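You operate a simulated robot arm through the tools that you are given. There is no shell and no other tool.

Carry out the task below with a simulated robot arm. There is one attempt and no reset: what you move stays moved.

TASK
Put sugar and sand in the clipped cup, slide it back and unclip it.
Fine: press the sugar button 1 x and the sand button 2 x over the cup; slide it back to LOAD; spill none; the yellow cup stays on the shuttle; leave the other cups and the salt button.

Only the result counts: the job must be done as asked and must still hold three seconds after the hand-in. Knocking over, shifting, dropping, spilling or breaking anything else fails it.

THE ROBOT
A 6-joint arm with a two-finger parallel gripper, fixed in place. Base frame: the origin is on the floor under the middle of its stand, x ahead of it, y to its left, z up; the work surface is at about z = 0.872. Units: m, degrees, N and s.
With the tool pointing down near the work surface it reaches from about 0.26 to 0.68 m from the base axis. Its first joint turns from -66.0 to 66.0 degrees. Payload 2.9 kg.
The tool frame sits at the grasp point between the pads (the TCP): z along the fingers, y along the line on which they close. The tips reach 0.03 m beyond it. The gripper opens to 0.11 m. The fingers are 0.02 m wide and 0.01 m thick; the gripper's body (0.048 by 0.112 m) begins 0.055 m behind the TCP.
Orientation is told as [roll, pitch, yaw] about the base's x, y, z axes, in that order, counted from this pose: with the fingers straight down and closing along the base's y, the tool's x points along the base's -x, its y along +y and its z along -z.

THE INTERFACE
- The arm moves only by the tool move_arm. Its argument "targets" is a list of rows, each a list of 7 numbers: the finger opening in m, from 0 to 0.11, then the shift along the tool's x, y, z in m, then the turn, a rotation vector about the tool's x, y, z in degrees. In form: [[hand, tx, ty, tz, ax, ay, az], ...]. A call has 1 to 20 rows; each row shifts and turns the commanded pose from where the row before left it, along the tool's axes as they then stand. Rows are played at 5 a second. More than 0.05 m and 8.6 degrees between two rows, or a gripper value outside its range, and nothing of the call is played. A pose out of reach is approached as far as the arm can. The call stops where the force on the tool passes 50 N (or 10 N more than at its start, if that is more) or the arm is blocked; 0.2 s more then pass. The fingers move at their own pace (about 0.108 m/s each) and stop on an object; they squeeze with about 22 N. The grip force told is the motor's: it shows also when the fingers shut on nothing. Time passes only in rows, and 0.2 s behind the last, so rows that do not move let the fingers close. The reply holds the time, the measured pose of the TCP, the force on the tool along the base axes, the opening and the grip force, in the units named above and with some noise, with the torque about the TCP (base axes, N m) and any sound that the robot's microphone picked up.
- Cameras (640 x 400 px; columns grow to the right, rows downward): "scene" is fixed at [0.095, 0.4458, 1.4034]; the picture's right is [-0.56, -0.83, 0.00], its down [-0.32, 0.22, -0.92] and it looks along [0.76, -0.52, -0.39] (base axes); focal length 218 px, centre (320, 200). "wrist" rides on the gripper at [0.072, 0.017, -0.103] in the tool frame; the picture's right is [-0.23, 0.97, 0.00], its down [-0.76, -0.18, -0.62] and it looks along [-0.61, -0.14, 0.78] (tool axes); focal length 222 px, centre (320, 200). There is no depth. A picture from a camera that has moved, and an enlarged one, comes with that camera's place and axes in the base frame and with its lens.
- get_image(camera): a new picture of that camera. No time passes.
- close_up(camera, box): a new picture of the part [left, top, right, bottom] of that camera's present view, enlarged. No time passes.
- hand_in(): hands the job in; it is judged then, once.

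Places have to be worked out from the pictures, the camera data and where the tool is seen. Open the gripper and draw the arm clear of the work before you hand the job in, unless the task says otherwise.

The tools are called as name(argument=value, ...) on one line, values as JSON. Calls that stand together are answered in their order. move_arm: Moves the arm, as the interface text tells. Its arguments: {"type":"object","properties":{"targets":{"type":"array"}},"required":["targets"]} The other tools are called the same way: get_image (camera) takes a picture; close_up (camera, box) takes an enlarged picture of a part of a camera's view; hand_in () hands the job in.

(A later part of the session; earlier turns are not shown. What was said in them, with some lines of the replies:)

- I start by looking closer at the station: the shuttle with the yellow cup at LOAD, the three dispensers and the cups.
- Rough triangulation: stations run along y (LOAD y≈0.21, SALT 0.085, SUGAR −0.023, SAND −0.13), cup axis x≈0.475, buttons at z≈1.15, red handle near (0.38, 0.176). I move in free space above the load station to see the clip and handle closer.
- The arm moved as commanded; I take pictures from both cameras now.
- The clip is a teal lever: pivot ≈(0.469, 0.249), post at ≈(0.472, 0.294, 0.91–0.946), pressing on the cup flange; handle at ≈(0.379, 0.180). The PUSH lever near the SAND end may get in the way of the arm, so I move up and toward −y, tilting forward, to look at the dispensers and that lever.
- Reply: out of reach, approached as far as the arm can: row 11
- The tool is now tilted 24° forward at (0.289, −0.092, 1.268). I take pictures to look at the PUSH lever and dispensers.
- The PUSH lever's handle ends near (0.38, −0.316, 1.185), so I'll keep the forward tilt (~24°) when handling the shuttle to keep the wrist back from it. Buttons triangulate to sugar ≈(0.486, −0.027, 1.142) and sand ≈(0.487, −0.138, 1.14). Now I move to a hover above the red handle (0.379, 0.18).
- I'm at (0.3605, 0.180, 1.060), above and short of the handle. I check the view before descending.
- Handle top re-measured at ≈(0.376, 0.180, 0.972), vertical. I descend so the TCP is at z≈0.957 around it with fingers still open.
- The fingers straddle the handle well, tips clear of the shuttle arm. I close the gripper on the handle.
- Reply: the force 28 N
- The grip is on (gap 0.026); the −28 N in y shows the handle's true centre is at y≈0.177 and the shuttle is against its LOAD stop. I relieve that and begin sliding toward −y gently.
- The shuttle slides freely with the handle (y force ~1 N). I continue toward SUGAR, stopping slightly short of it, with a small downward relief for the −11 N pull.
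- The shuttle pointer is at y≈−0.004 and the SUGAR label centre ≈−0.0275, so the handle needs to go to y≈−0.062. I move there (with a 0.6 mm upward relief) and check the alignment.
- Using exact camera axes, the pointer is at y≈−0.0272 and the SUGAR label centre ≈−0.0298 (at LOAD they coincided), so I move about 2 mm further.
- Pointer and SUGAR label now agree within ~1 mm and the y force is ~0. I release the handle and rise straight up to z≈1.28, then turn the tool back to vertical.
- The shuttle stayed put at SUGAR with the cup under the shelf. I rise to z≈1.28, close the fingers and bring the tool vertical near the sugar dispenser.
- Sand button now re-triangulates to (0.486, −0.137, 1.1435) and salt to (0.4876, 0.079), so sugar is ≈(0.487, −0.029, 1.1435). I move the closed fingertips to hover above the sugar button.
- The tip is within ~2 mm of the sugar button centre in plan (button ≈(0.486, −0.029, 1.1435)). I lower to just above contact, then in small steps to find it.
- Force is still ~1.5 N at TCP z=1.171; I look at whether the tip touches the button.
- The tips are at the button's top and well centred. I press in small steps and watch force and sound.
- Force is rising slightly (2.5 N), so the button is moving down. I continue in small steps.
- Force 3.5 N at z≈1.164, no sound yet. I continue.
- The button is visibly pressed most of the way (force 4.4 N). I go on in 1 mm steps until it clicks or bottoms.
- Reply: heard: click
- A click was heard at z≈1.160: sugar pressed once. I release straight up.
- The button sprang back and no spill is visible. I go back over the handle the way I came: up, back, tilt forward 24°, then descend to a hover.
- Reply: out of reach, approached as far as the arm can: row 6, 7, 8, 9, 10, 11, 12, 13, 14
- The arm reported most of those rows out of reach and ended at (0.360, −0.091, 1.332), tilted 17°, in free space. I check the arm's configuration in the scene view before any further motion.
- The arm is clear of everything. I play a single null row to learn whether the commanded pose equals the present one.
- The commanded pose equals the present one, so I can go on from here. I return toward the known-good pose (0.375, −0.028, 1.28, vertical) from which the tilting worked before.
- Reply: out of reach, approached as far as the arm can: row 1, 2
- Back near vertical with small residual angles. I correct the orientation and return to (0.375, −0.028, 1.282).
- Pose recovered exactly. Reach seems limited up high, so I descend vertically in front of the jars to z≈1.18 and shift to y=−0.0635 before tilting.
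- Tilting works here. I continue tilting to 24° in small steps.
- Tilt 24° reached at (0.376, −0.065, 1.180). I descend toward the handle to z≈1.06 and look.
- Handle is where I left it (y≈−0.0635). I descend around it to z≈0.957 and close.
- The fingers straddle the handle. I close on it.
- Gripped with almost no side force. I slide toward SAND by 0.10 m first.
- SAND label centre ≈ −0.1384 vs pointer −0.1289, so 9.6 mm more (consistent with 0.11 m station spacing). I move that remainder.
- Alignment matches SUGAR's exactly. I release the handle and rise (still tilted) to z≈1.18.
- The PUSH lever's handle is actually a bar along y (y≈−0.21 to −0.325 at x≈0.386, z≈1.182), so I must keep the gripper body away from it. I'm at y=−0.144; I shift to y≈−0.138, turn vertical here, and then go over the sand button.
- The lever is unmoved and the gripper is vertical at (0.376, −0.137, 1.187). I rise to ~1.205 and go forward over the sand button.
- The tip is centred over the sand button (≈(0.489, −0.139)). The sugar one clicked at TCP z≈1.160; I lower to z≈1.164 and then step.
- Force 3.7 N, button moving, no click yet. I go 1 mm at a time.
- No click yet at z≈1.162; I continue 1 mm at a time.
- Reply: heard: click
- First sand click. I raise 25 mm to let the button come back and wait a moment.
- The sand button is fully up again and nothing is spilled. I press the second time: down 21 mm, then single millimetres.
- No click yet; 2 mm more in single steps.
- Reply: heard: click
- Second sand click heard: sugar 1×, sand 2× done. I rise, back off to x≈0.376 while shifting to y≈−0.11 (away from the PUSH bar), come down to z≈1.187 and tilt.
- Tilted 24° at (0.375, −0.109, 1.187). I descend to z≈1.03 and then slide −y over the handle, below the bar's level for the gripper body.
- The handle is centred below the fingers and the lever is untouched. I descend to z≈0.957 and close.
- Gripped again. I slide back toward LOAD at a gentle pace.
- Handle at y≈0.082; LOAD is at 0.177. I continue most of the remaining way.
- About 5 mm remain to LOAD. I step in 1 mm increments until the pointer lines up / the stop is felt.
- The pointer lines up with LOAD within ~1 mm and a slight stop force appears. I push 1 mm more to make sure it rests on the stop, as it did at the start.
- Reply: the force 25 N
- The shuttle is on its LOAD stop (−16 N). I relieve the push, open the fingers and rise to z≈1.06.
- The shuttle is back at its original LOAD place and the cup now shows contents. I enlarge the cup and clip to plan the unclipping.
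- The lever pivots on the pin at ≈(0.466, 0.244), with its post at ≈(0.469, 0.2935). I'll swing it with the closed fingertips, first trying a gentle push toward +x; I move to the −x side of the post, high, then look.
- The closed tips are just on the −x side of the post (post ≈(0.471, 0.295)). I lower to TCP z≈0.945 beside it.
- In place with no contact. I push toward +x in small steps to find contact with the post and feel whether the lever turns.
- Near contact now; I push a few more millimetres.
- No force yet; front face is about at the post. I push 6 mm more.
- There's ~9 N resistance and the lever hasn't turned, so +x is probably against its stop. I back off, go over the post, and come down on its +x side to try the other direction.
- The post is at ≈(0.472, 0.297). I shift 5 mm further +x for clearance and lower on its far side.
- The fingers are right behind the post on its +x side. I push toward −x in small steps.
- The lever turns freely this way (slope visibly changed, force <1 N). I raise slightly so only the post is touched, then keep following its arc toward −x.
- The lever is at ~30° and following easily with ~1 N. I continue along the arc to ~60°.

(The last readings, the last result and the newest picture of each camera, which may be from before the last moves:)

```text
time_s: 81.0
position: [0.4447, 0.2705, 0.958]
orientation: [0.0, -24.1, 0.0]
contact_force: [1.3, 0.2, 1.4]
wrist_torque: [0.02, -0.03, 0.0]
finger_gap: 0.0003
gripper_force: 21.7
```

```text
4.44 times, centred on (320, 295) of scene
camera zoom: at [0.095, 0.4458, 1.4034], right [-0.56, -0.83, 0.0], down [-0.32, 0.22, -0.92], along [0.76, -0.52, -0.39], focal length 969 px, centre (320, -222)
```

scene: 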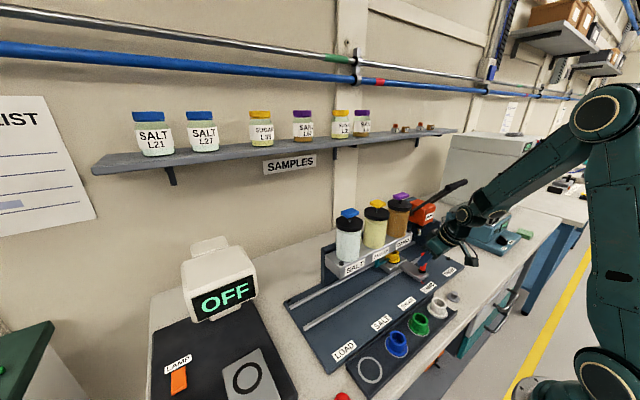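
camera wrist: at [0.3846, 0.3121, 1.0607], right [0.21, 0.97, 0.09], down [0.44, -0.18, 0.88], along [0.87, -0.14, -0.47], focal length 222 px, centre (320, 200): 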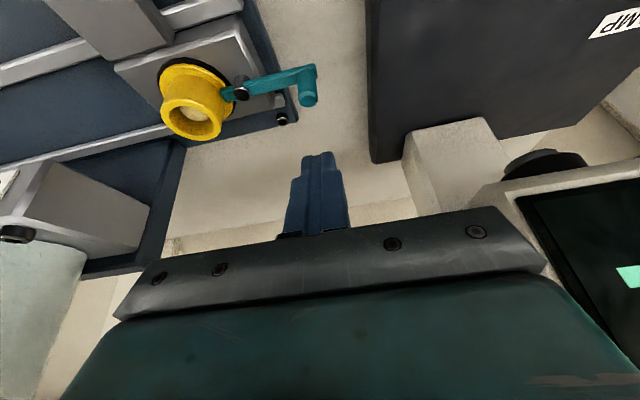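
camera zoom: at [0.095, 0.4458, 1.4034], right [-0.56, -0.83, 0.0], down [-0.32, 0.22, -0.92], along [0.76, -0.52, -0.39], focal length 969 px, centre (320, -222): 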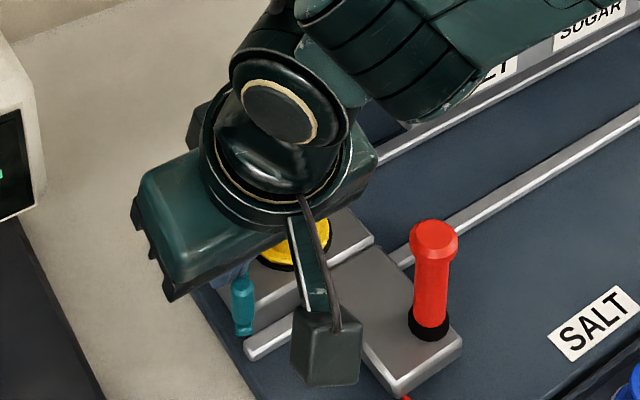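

The lever is at ~60° and the short end is off the flange. To open it fully I reposition to the +y side of the post (now ≈(0.424, 0.271)) and will push it further round; first raise and move over.

move_arm(targets=[[0.0, -0.0122, 0, -0.0274, 0, 0, 0], [0.0, -0.0061, 0.01, -0.0137, 0, 0, 0], [0.0, 0.0128, 0.01, -0.0057, 0, 0, 0], [0.0, 0.0128, 0.008, -0.0057, 0, 0, 0], [0.0, 0, 0, 0, 0, 0, 0]])

get_image(camera="wrist")

close_up(camera="scene", box=[270, 240, 390, 340])

```text
time_s: 82.2
position: [0.4172, 0.2985, 1.002]
orientation: [0.0, -23.9, 0.0]
contact_force: [0.0, 0.4, 0.5]
wrist_torque: [0.05, 0.01, 0.03]
finger_gap: 0.0
gripper_force: 21.8
```

```text
taken
camera wrist: at [0.308, 0.3164, 1.0673], right [0.21, 0.97, 0.09], down [0.44, -0.18, 0.88], along [0.87, -0.14, -0.47], focal length 222 px, centre (320, 200)
```

wrist: 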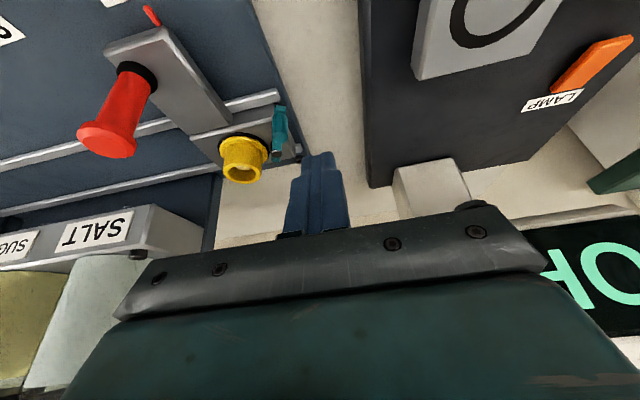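

```text
4.00 times, centred on (330, 290) of scene
camera zoom: at [0.095, 0.4458, 1.4034], right [-0.56, -0.83, 0.0], down [-0.32, 0.22, -0.92], along [0.76, -0.52, -0.39], focal length 872 px, centre (280, -160)
```

zoom: 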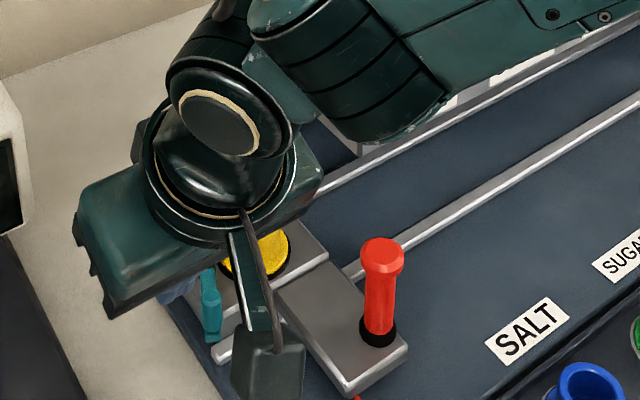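

I zoom in on the lever to read its present angle.

close_up(camera="wrist", box=[200, 80, 340, 190])

```text
3.64 times, centred on (270, 135) of wrist
camera zoom: at [0.308, 0.3164, 1.0673], right [0.21, 0.97, 0.09], down [0.44, -0.18, 0.88], along [0.87, -0.14, -0.47], focal length 808 px, centre (502, 436)
```

zoom: 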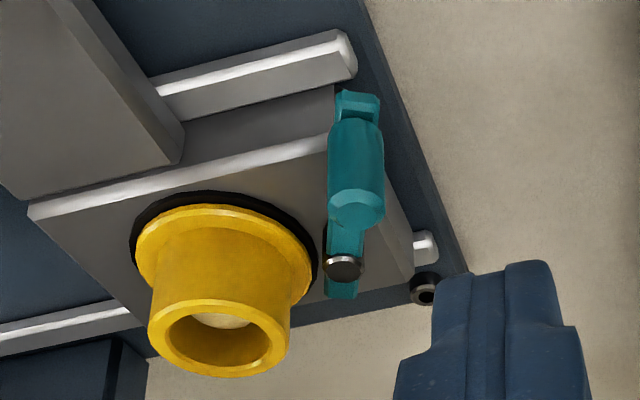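

The lever is at ≈60° (post ≈(0.425, 0.272)). I lower on its +y side and push gently toward −y to bring it to ~85°.

move_arm(targets=[[0.0, 0.0092, 0, 0.0206, 0, 0, 0], [0.0, 0.0092, 0, 0.0206, 0, 0, 0], [0.0, 0, 0, 0, 0, 0, 0], [0.0, 0, -0.004, 0, 0, 0, 0], [0.0, 0, -0.003, 0, 0, 0, 0], [0.0, 0, -0.002, 0, 0, 0, 0], [0.0, 0, -0.002, 0, 0, 0, 0]])

close_up(camera="wrist", box=[200, 60, 400, 220])

```text
time_s: 83.8
position: [0.4174, 0.2874, 0.9582]
orientation: [0.1, -24.0, 0.0]
contact_force: [0.4, -0.2, -0.7]
wrist_torque: [0.0, -0.01, -0.01]
finger_gap: 0.0001
gripper_force: 21.9
```

```text
2.50 times, centred on (300, 140) of wrist
camera zoom: at [0.3084, 0.3052, 1.0227], right [0.21, 0.97, 0.09], down [0.44, -0.18, 0.88], along [0.87, -0.14, -0.47], focal length 555 px, centre (370, 350)
```

zoom: 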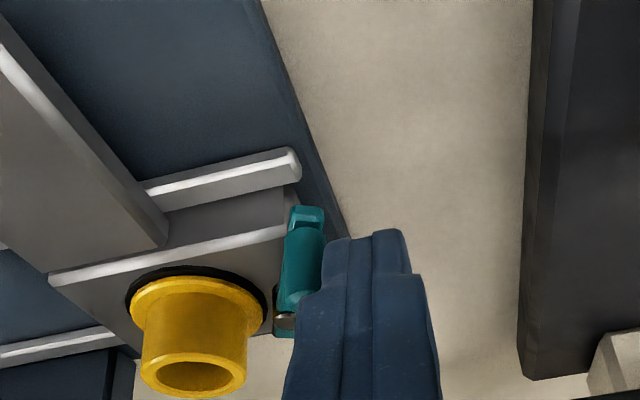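

The fingers are next to the post. I push −y in 2–3 mm steps with a slight −x to follow the arc.

move_arm(targets=[[0.0, 0.0009, -0.003, -0.0004, 0, 0, 0], [0.0, 0.0009, -0.003, -0.0004, 0, 0, 0], [0.0, 0.0009, -0.003, -0.0004, 0, 0, 0], [0.0, 0.0009, -0.003, -0.0004, 0, 0, 0]])

close_up(camera="wrist", box=[200, 60, 400, 220])

close_up(camera="scene", box=[270, 250, 390, 340])

```text
time_s: 84.8
position: [0.4126, 0.276, 0.9581]
orientation: [0.0, -24.0, -0.1]
contact_force: [-0.3, 1.1, -0.4]
wrist_torque: [0.02, -0.01, 0.01]
finger_gap: 0.0002
gripper_force: 21.8
```

```text
2.50 times, centred on (300, 140) of wrist
camera zoom: at [0.3045, 0.2937, 1.0228], right [0.21, 0.97, 0.09], down [0.44, -0.18, 0.88], along [0.87, -0.14, -0.47], focal length 555 px, centre (370, 350)
```

zoom: 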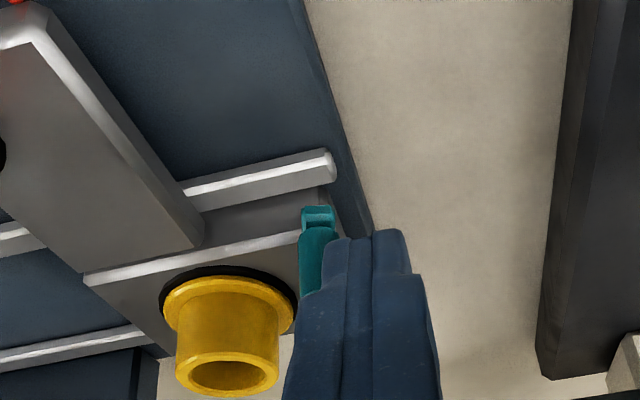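

```text
4.44 times, centred on (330, 295) of scene
camera zoom: at [0.095, 0.4458, 1.4034], right [-0.56, -0.83, 0.0], down [-0.32, 0.22, -0.92], along [0.76, -0.52, -0.39], focal length 969 px, centre (276, -222)
```

zoom: 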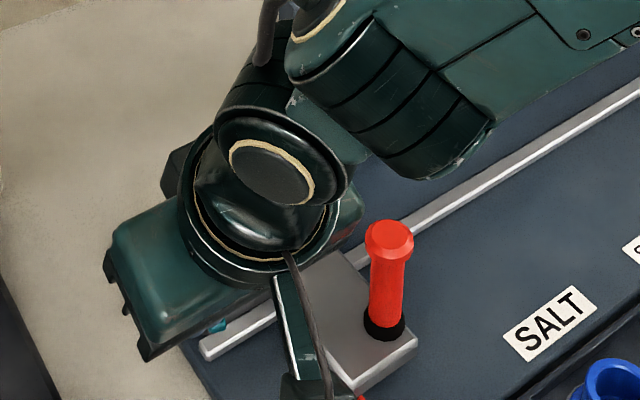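

Force is ~1 N and the shuttle has not moved. I push another 5 mm to bring the lever to ~85–90°.

move_arm(targets=[[0.0, 0, -0.002, 0, 0, 0, 0], [0.0, 0, -0.002, 0, 0, 0, 0], [0.0, 0, -0.002, 0, 0, 0, 0]])

close_up(camera="wrist", box=[200, 60, 400, 220])

close_up(camera="scene", box=[270, 250, 390, 340])

```text
time_s: 85.6
position: [0.4128, 0.2699, 0.9569]
orientation: [0.0, -24.0, 0.1]
contact_force: [-0.1, 0.4, -0.8]
wrist_torque: [0.03, -0.02, 0.01]
finger_gap: 0.0
gripper_force: 21.8
```

```text
2.50 times, centred on (300, 140) of wrist
camera zoom: at [0.3048, 0.2873, 1.0225], right [0.21, 0.97, 0.09], down [0.44, -0.18, 0.88], along [0.87, -0.14, -0.47], focal length 555 px, centre (370, 350)
```

zoom: 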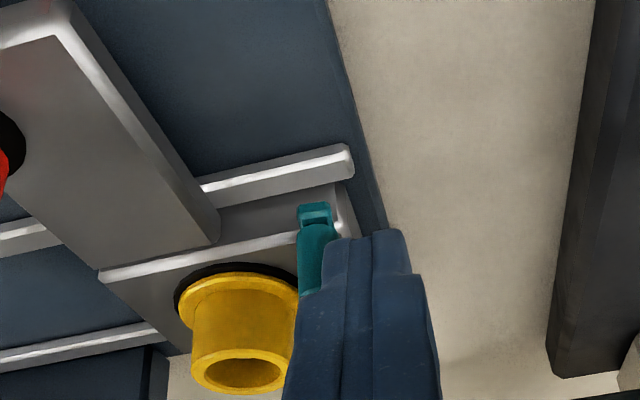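

```text
4.44 times, centred on (330, 295) of scene
camera zoom: at [0.095, 0.4458, 1.4034], right [-0.56, -0.83, 0.0], down [-0.32, 0.22, -0.92], along [0.76, -0.52, -0.39], focal length 969 px, centre (276, -222)
```

zoom: 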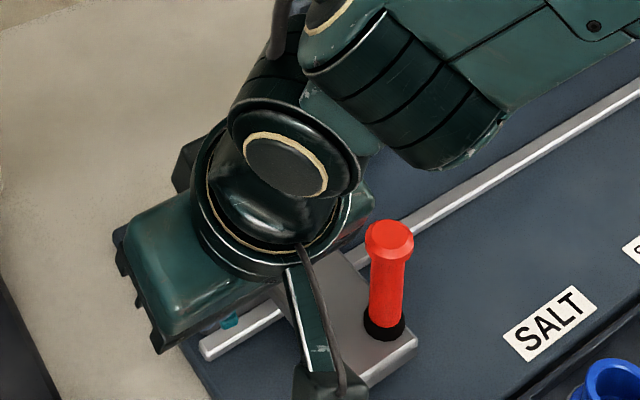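

The shuttle stays put and the lever is at roughly 85–90°. I back the fingers off +y, rise, and check.

move_arm(targets=[[0.0, 0, 0.005, 0, 0, 0, 0], [0.0, 0, 0.008, 0, 0, 0, 0], [0.0, -0.0102, 0.003, -0.0229, 0, 0, 0], [0.0, -0.0142, 0, -0.032, 0, 0, 0], [0.0, -0.0142, 0, -0.032, 0, 0, 0], [0.0, 0.0183, 0, -0.0081, 0, 0, 0], [0.0, 0.0183, 0, -0.0081, 0, 0, 0], [0.0, 0, 0, 0, 0, 0, 0]])

get_image(camera="wrist")

close_up(camera="wrist", box=[180, 20, 380, 180])

```text
time_s: 87.4
position: [0.3732, 0.2851, 1.052]
orientation: [-0.2, -24.1, -0.1]
contact_force: [-0.9, -0.9, -0.2]
wrist_torque: [0.02, -0.02, -0.03]
finger_gap: 0.0
gripper_force: 22.1
```

```text
taken
camera wrist: at [0.264, 0.3027, 1.1177], right [0.21, 0.97, 0.09], down [0.44, -0.18, 0.88], along [0.87, -0.14, -0.47], focal length 222 px, centre (320, 200)
```

wrist: 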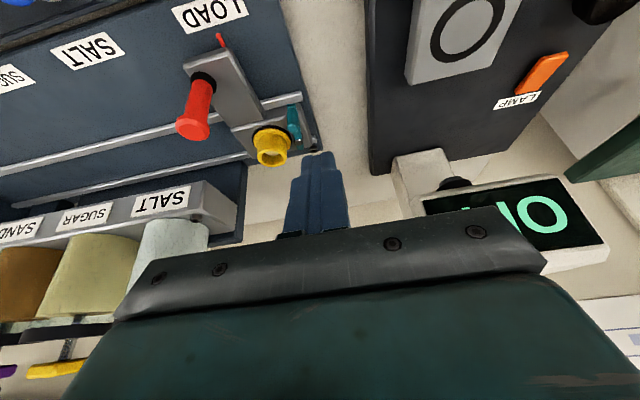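

```text
2.50 times, centred on (280, 100) of wrist
camera zoom: at [0.264, 0.3027, 1.1177], right [0.21, 0.97, 0.09], down [0.44, -0.18, 0.88], along [0.87, -0.14, -0.47], focal length 555 px, centre (420, 450)
```

zoom: 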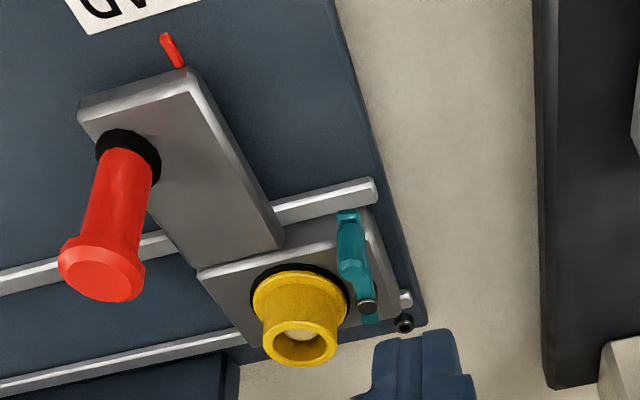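

The lever now reads ≈83° open, short end well off the cup flange; cup, shuttle and pointer are in place. To be thorough I give it a slightly further nudge, watching for force: first back down on the post's +y side.

move_arm(targets=[[0.0, -0.0183, 0, 0.0081, 0, 0, 0], [0.0, -0.0183, 0, 0.0081, 0, 0, 0], [0.0, 0.0142, 0, 0.032, 0, 0, 0], [0.0, 0.0142, 0, 0.032, 0, 0, 0], [0.0, 0.0102, 0, 0.0229, 0, 0, 0], [0.0, 0, -0.006, 0, 0, 0, 0], [0.0, 0, -0.006, 0, 0, 0, 0], [0.0, 0, -0.003, 0, 0, 0, 0]])

```text
time_s: 89.2
position: [0.4133, 0.27, 0.9576]
orientation: [0.0, -24.1, 0.0]
contact_force: [0.2, 1.2, -0.1]
wrist_torque: [-0.01, 0.02, 0.03]
finger_gap: 0.0001
gripper_force: 21.9
```

Back at the contact point. I push 2 mm at a time.

move_arm(targets=[[0.0, 0, -0.002, 0, 0, 0, 0], [0.0, 0, -0.002, 0, 0, 0, 0]])

close_up(camera="scene", box=[270, 250, 390, 340])

```text
time_s: 89.8
position: [0.4141, 0.2664, 0.9568]
orientation: [0.0, -24.0, 0.0]
contact_force: [-0.6, 0.3, -0.3]
wrist_torque: [0.04, -0.01, 0.0]
finger_gap: 0.0001
gripper_force: 22.0
```

```text
4.44 times, centred on (330, 295) of scene
camera zoom: at [0.095, 0.4458, 1.4034], right [-0.56, -0.83, 0.0], down [-0.32, 0.22, -0.92], along [0.76, -0.52, -0.39], focal length 969 px, centre (276, -222)
```

zoom: 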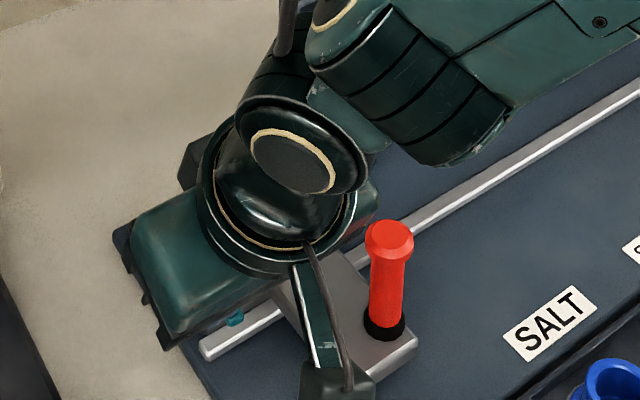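

No resistance and the handle is unmoved. One more 4 mm nudge, then I withdraw.

move_arm(targets=[[0.0, 0, -0.002, 0, 0, 0, 0], [0.0, 0, -0.002, 0, 0, 0, 0]])

close_up(camera="scene", box=[270, 250, 390, 340])

```text
time_s: 90.4
position: [0.414, 0.2629, 0.9583]
orientation: [0.0, -24.0, -0.1]
contact_force: [-0.4, 0.9, 0.1]
wrist_torque: [0.03, -0.03, 0.05]
finger_gap: 0.0
gripper_force: 21.8
```

```text
4.44 times, centred on (330, 295) of scene
camera zoom: at [0.095, 0.4458, 1.4034], right [-0.56, -0.83, 0.0], down [-0.32, 0.22, -0.92], along [0.76, -0.52, -0.39], focal length 969 px, centre (276, -222)
```

zoom: 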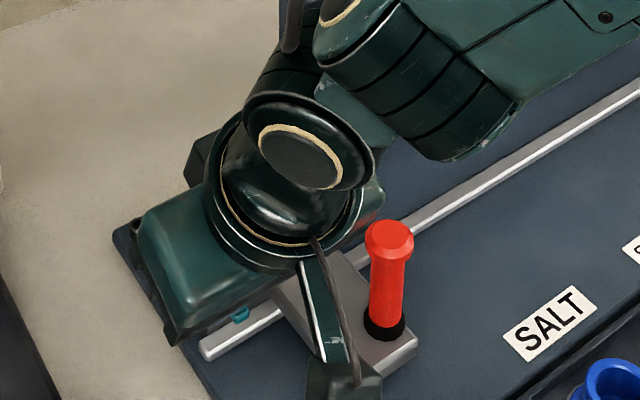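

Handle unmoved, lever now past ~90°. I back off +y, rise clear, retreat and open the gripper.

move_arm(targets=[[0.0, 0, 0.006, 0, 0, 0, 0], [0.0, 0, 0.01, 0, 0, 0, 0], [0.0, 0, 0.006, 0, 0, 0, 0], [0.0, -0.0102, 0, -0.0229, 0, 0, 0], [0.0, -0.0142, 0, -0.032, 0, 0, 0], [0.0, -0.0142, 0, -0.032, 0, 0, 0], [0.02, 0.0041, 0, -0.0389, 0, 0, 0], [0.05, 0.0041, 0, -0.0389, 0, 0, 0], [0.08, 0.0041, 0, -0.0389, 0, 0, 0], [0.11, 0, 0, 0, 0, 0, 0], [0.11, 0, 0, 0, 0, 0, 0]])

get_image(camera="scene")

get_image(camera="wrist")

close_up(camera="scene", box=[270, 260, 400, 390])

```text
time_s: 92.8
position: [0.3543, 0.2853, 1.1548]
orientation: [0.0, -24.0, 0.0]
contact_force: [0.4, -1.1, -1.2]
wrist_torque: [0.0, -0.01, -0.03]
finger_gap: 0.1098
gripper_force: 0.1
```

```text
taken
```

scene: 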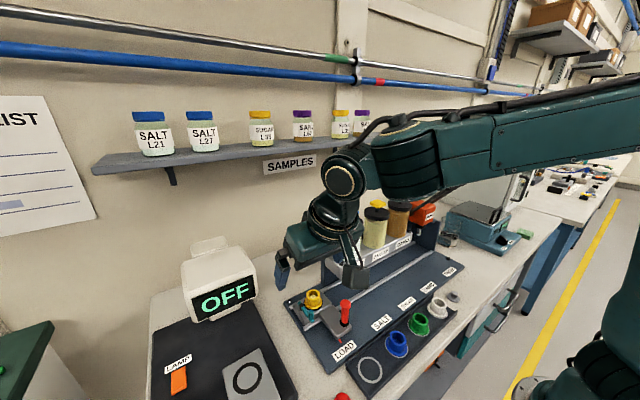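

```text
taken
camera wrist: at [0.2458, 0.3032, 1.2188], right [0.21, 0.97, 0.09], down [0.44, -0.18, 0.88], along [0.87, -0.14, -0.47], focal length 222 px, centre (320, 200)
```

wrist: 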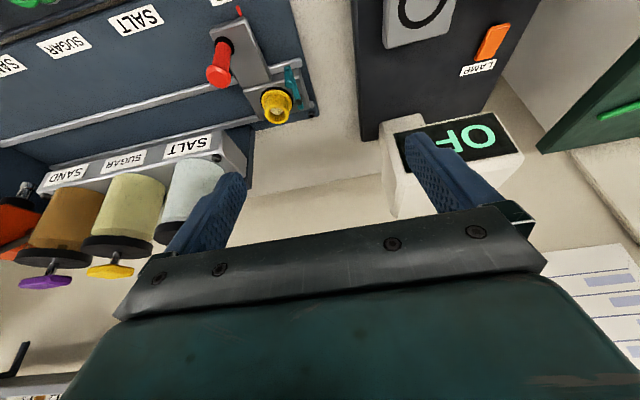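

```text
3.08 times, centred on (335, 325) of scene
camera zoom: at [0.095, 0.4458, 1.4034], right [-0.56, -0.83, 0.0], down [-0.32, 0.22, -0.92], along [0.76, -0.52, -0.39], focal length 671 px, centre (274, -185)
```

zoom: 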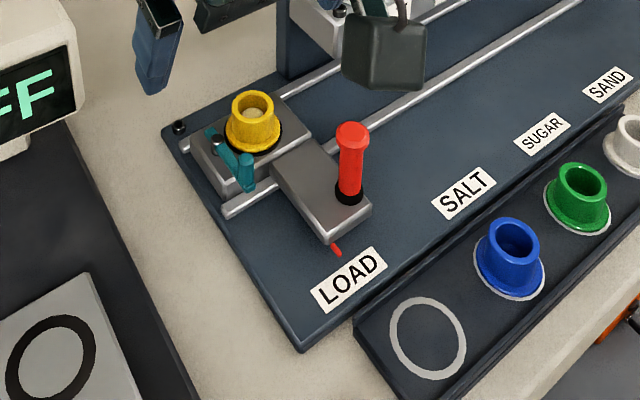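

The shuttle is at its original LOAD pose, the cup stands in its seat with contents and the clip is swung open. I check closely for spills and the other items before handing in.

close_up(camera="scene", box=[295, 280, 345, 325])

close_up(camera="scene", box=[340, 225, 480, 330])

close_up(camera="wrist", box=[0, 0, 330, 210])

```text
8.89 times, centred on (320, 302) of scene
camera zoom: at [0.095, 0.4458, 1.4034], right [-0.56, -0.83, 0.0], down [-0.32, 0.22, -0.92], along [0.76, -0.52, -0.39], focal length 1938 px, centre (320, -711)
```

zoom: 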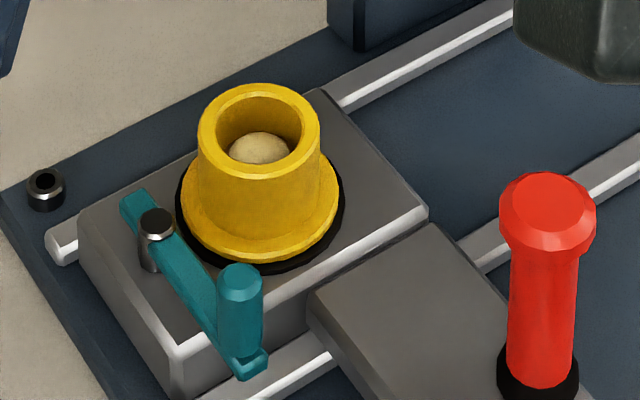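

```text
3.81 times, centred on (410, 278) of scene
camera zoom: at [0.095, 0.4458, 1.4034], right [-0.56, -0.83, 0.0], down [-0.32, 0.22, -0.92], along [0.76, -0.52, -0.39], focal length 830 px, centre (-23, -95)
```

zoom: 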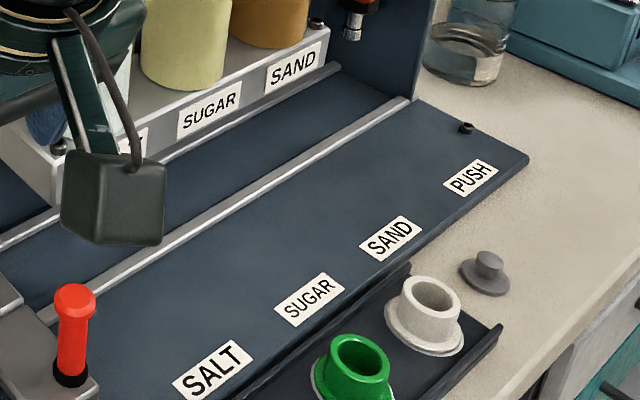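

```text
1.90 times, centred on (165, 105) of wrist
camera zoom: at [0.2458, 0.3032, 1.2188], right [0.21, 0.97, 0.09], down [0.44, -0.18, 0.88], along [0.87, -0.14, -0.47], focal length 423 px, centre (615, 381)
```

zoom: 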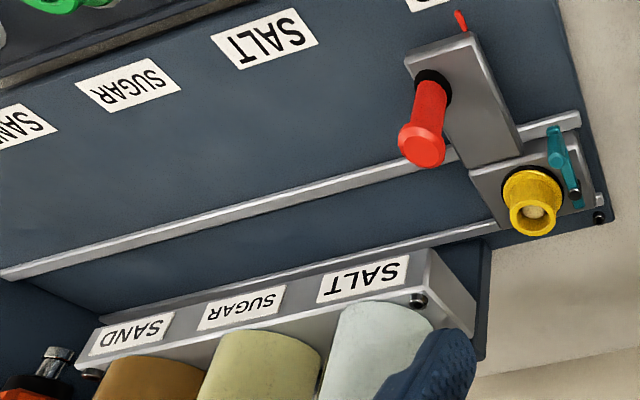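

No spill is visible, the other cups are untouched, and the clip is open with the cup in place. I raise the arm a bit more to be clear and then hand in.

move_arm(targets=[[0.11, -0.0048, 0, -0.0271, 0, 0, 0], [0.11, -0.0048, 0, -0.0271, 0, 0, 0], [0.11, -0.0048, 0, -0.0271, 0, 0, 0], [0.11, 0, 0, 0, 0, 0, 0]])

get_image(camera="scene")

```text
time_s: 93.8
position: [0.334, 0.2852, 1.2357]
orientation: [0.0, -24.0, 0.0]
contact_force: [-0.4, 0.6, -0.6]
wrist_torque: [0.01, 0.01, -0.02]
finger_gap: 0.1099
gripper_force: 0.2
```

```text
taken
```

scene: 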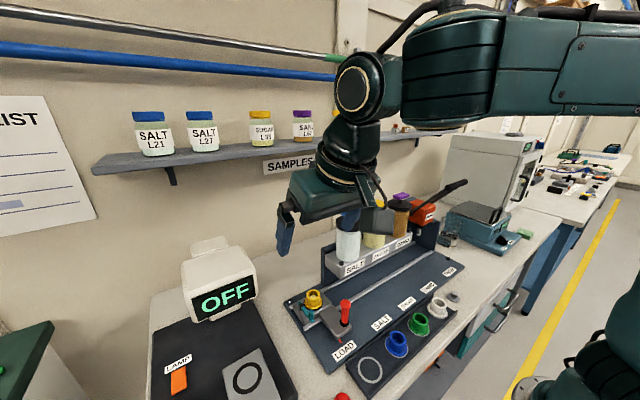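

The arm is clear, the gripper is open, the shuttle is at LOAD with the filled yellow cup on it, and the clip is swung open. I hand the job in.

hand_in()

```text
The job is handed in.
```

The job is handed in. The yellow cup holds sugar and sand, the shuttle is back at LOAD, and the clip is swung open.

- **Filling:** I pressed the sugar button once and the sand button twice, with one click heard for each press. The cup was lined up at each station to within about 1 mm, judged by the pointer and label.
- **Return to LOAD:** The shuttle went back onto its LOAD stop and sat in its starting place in the final pictures.
- **Clip:** The lever would not turn away from the robot (+x), so I swung it toward the robot to roughly 90°. Its short end is clear of the cup, and the cup is still seated on the shuttle.
- **Everything else:** No spill was visible in the final pictures. The other cups look unmoved and the salt button was never touched. The gripper is open and the arm is raised clear.

On the way back to the handle the arm hit its reach limit and drifted in free space before I recovered it. It touched nothing.
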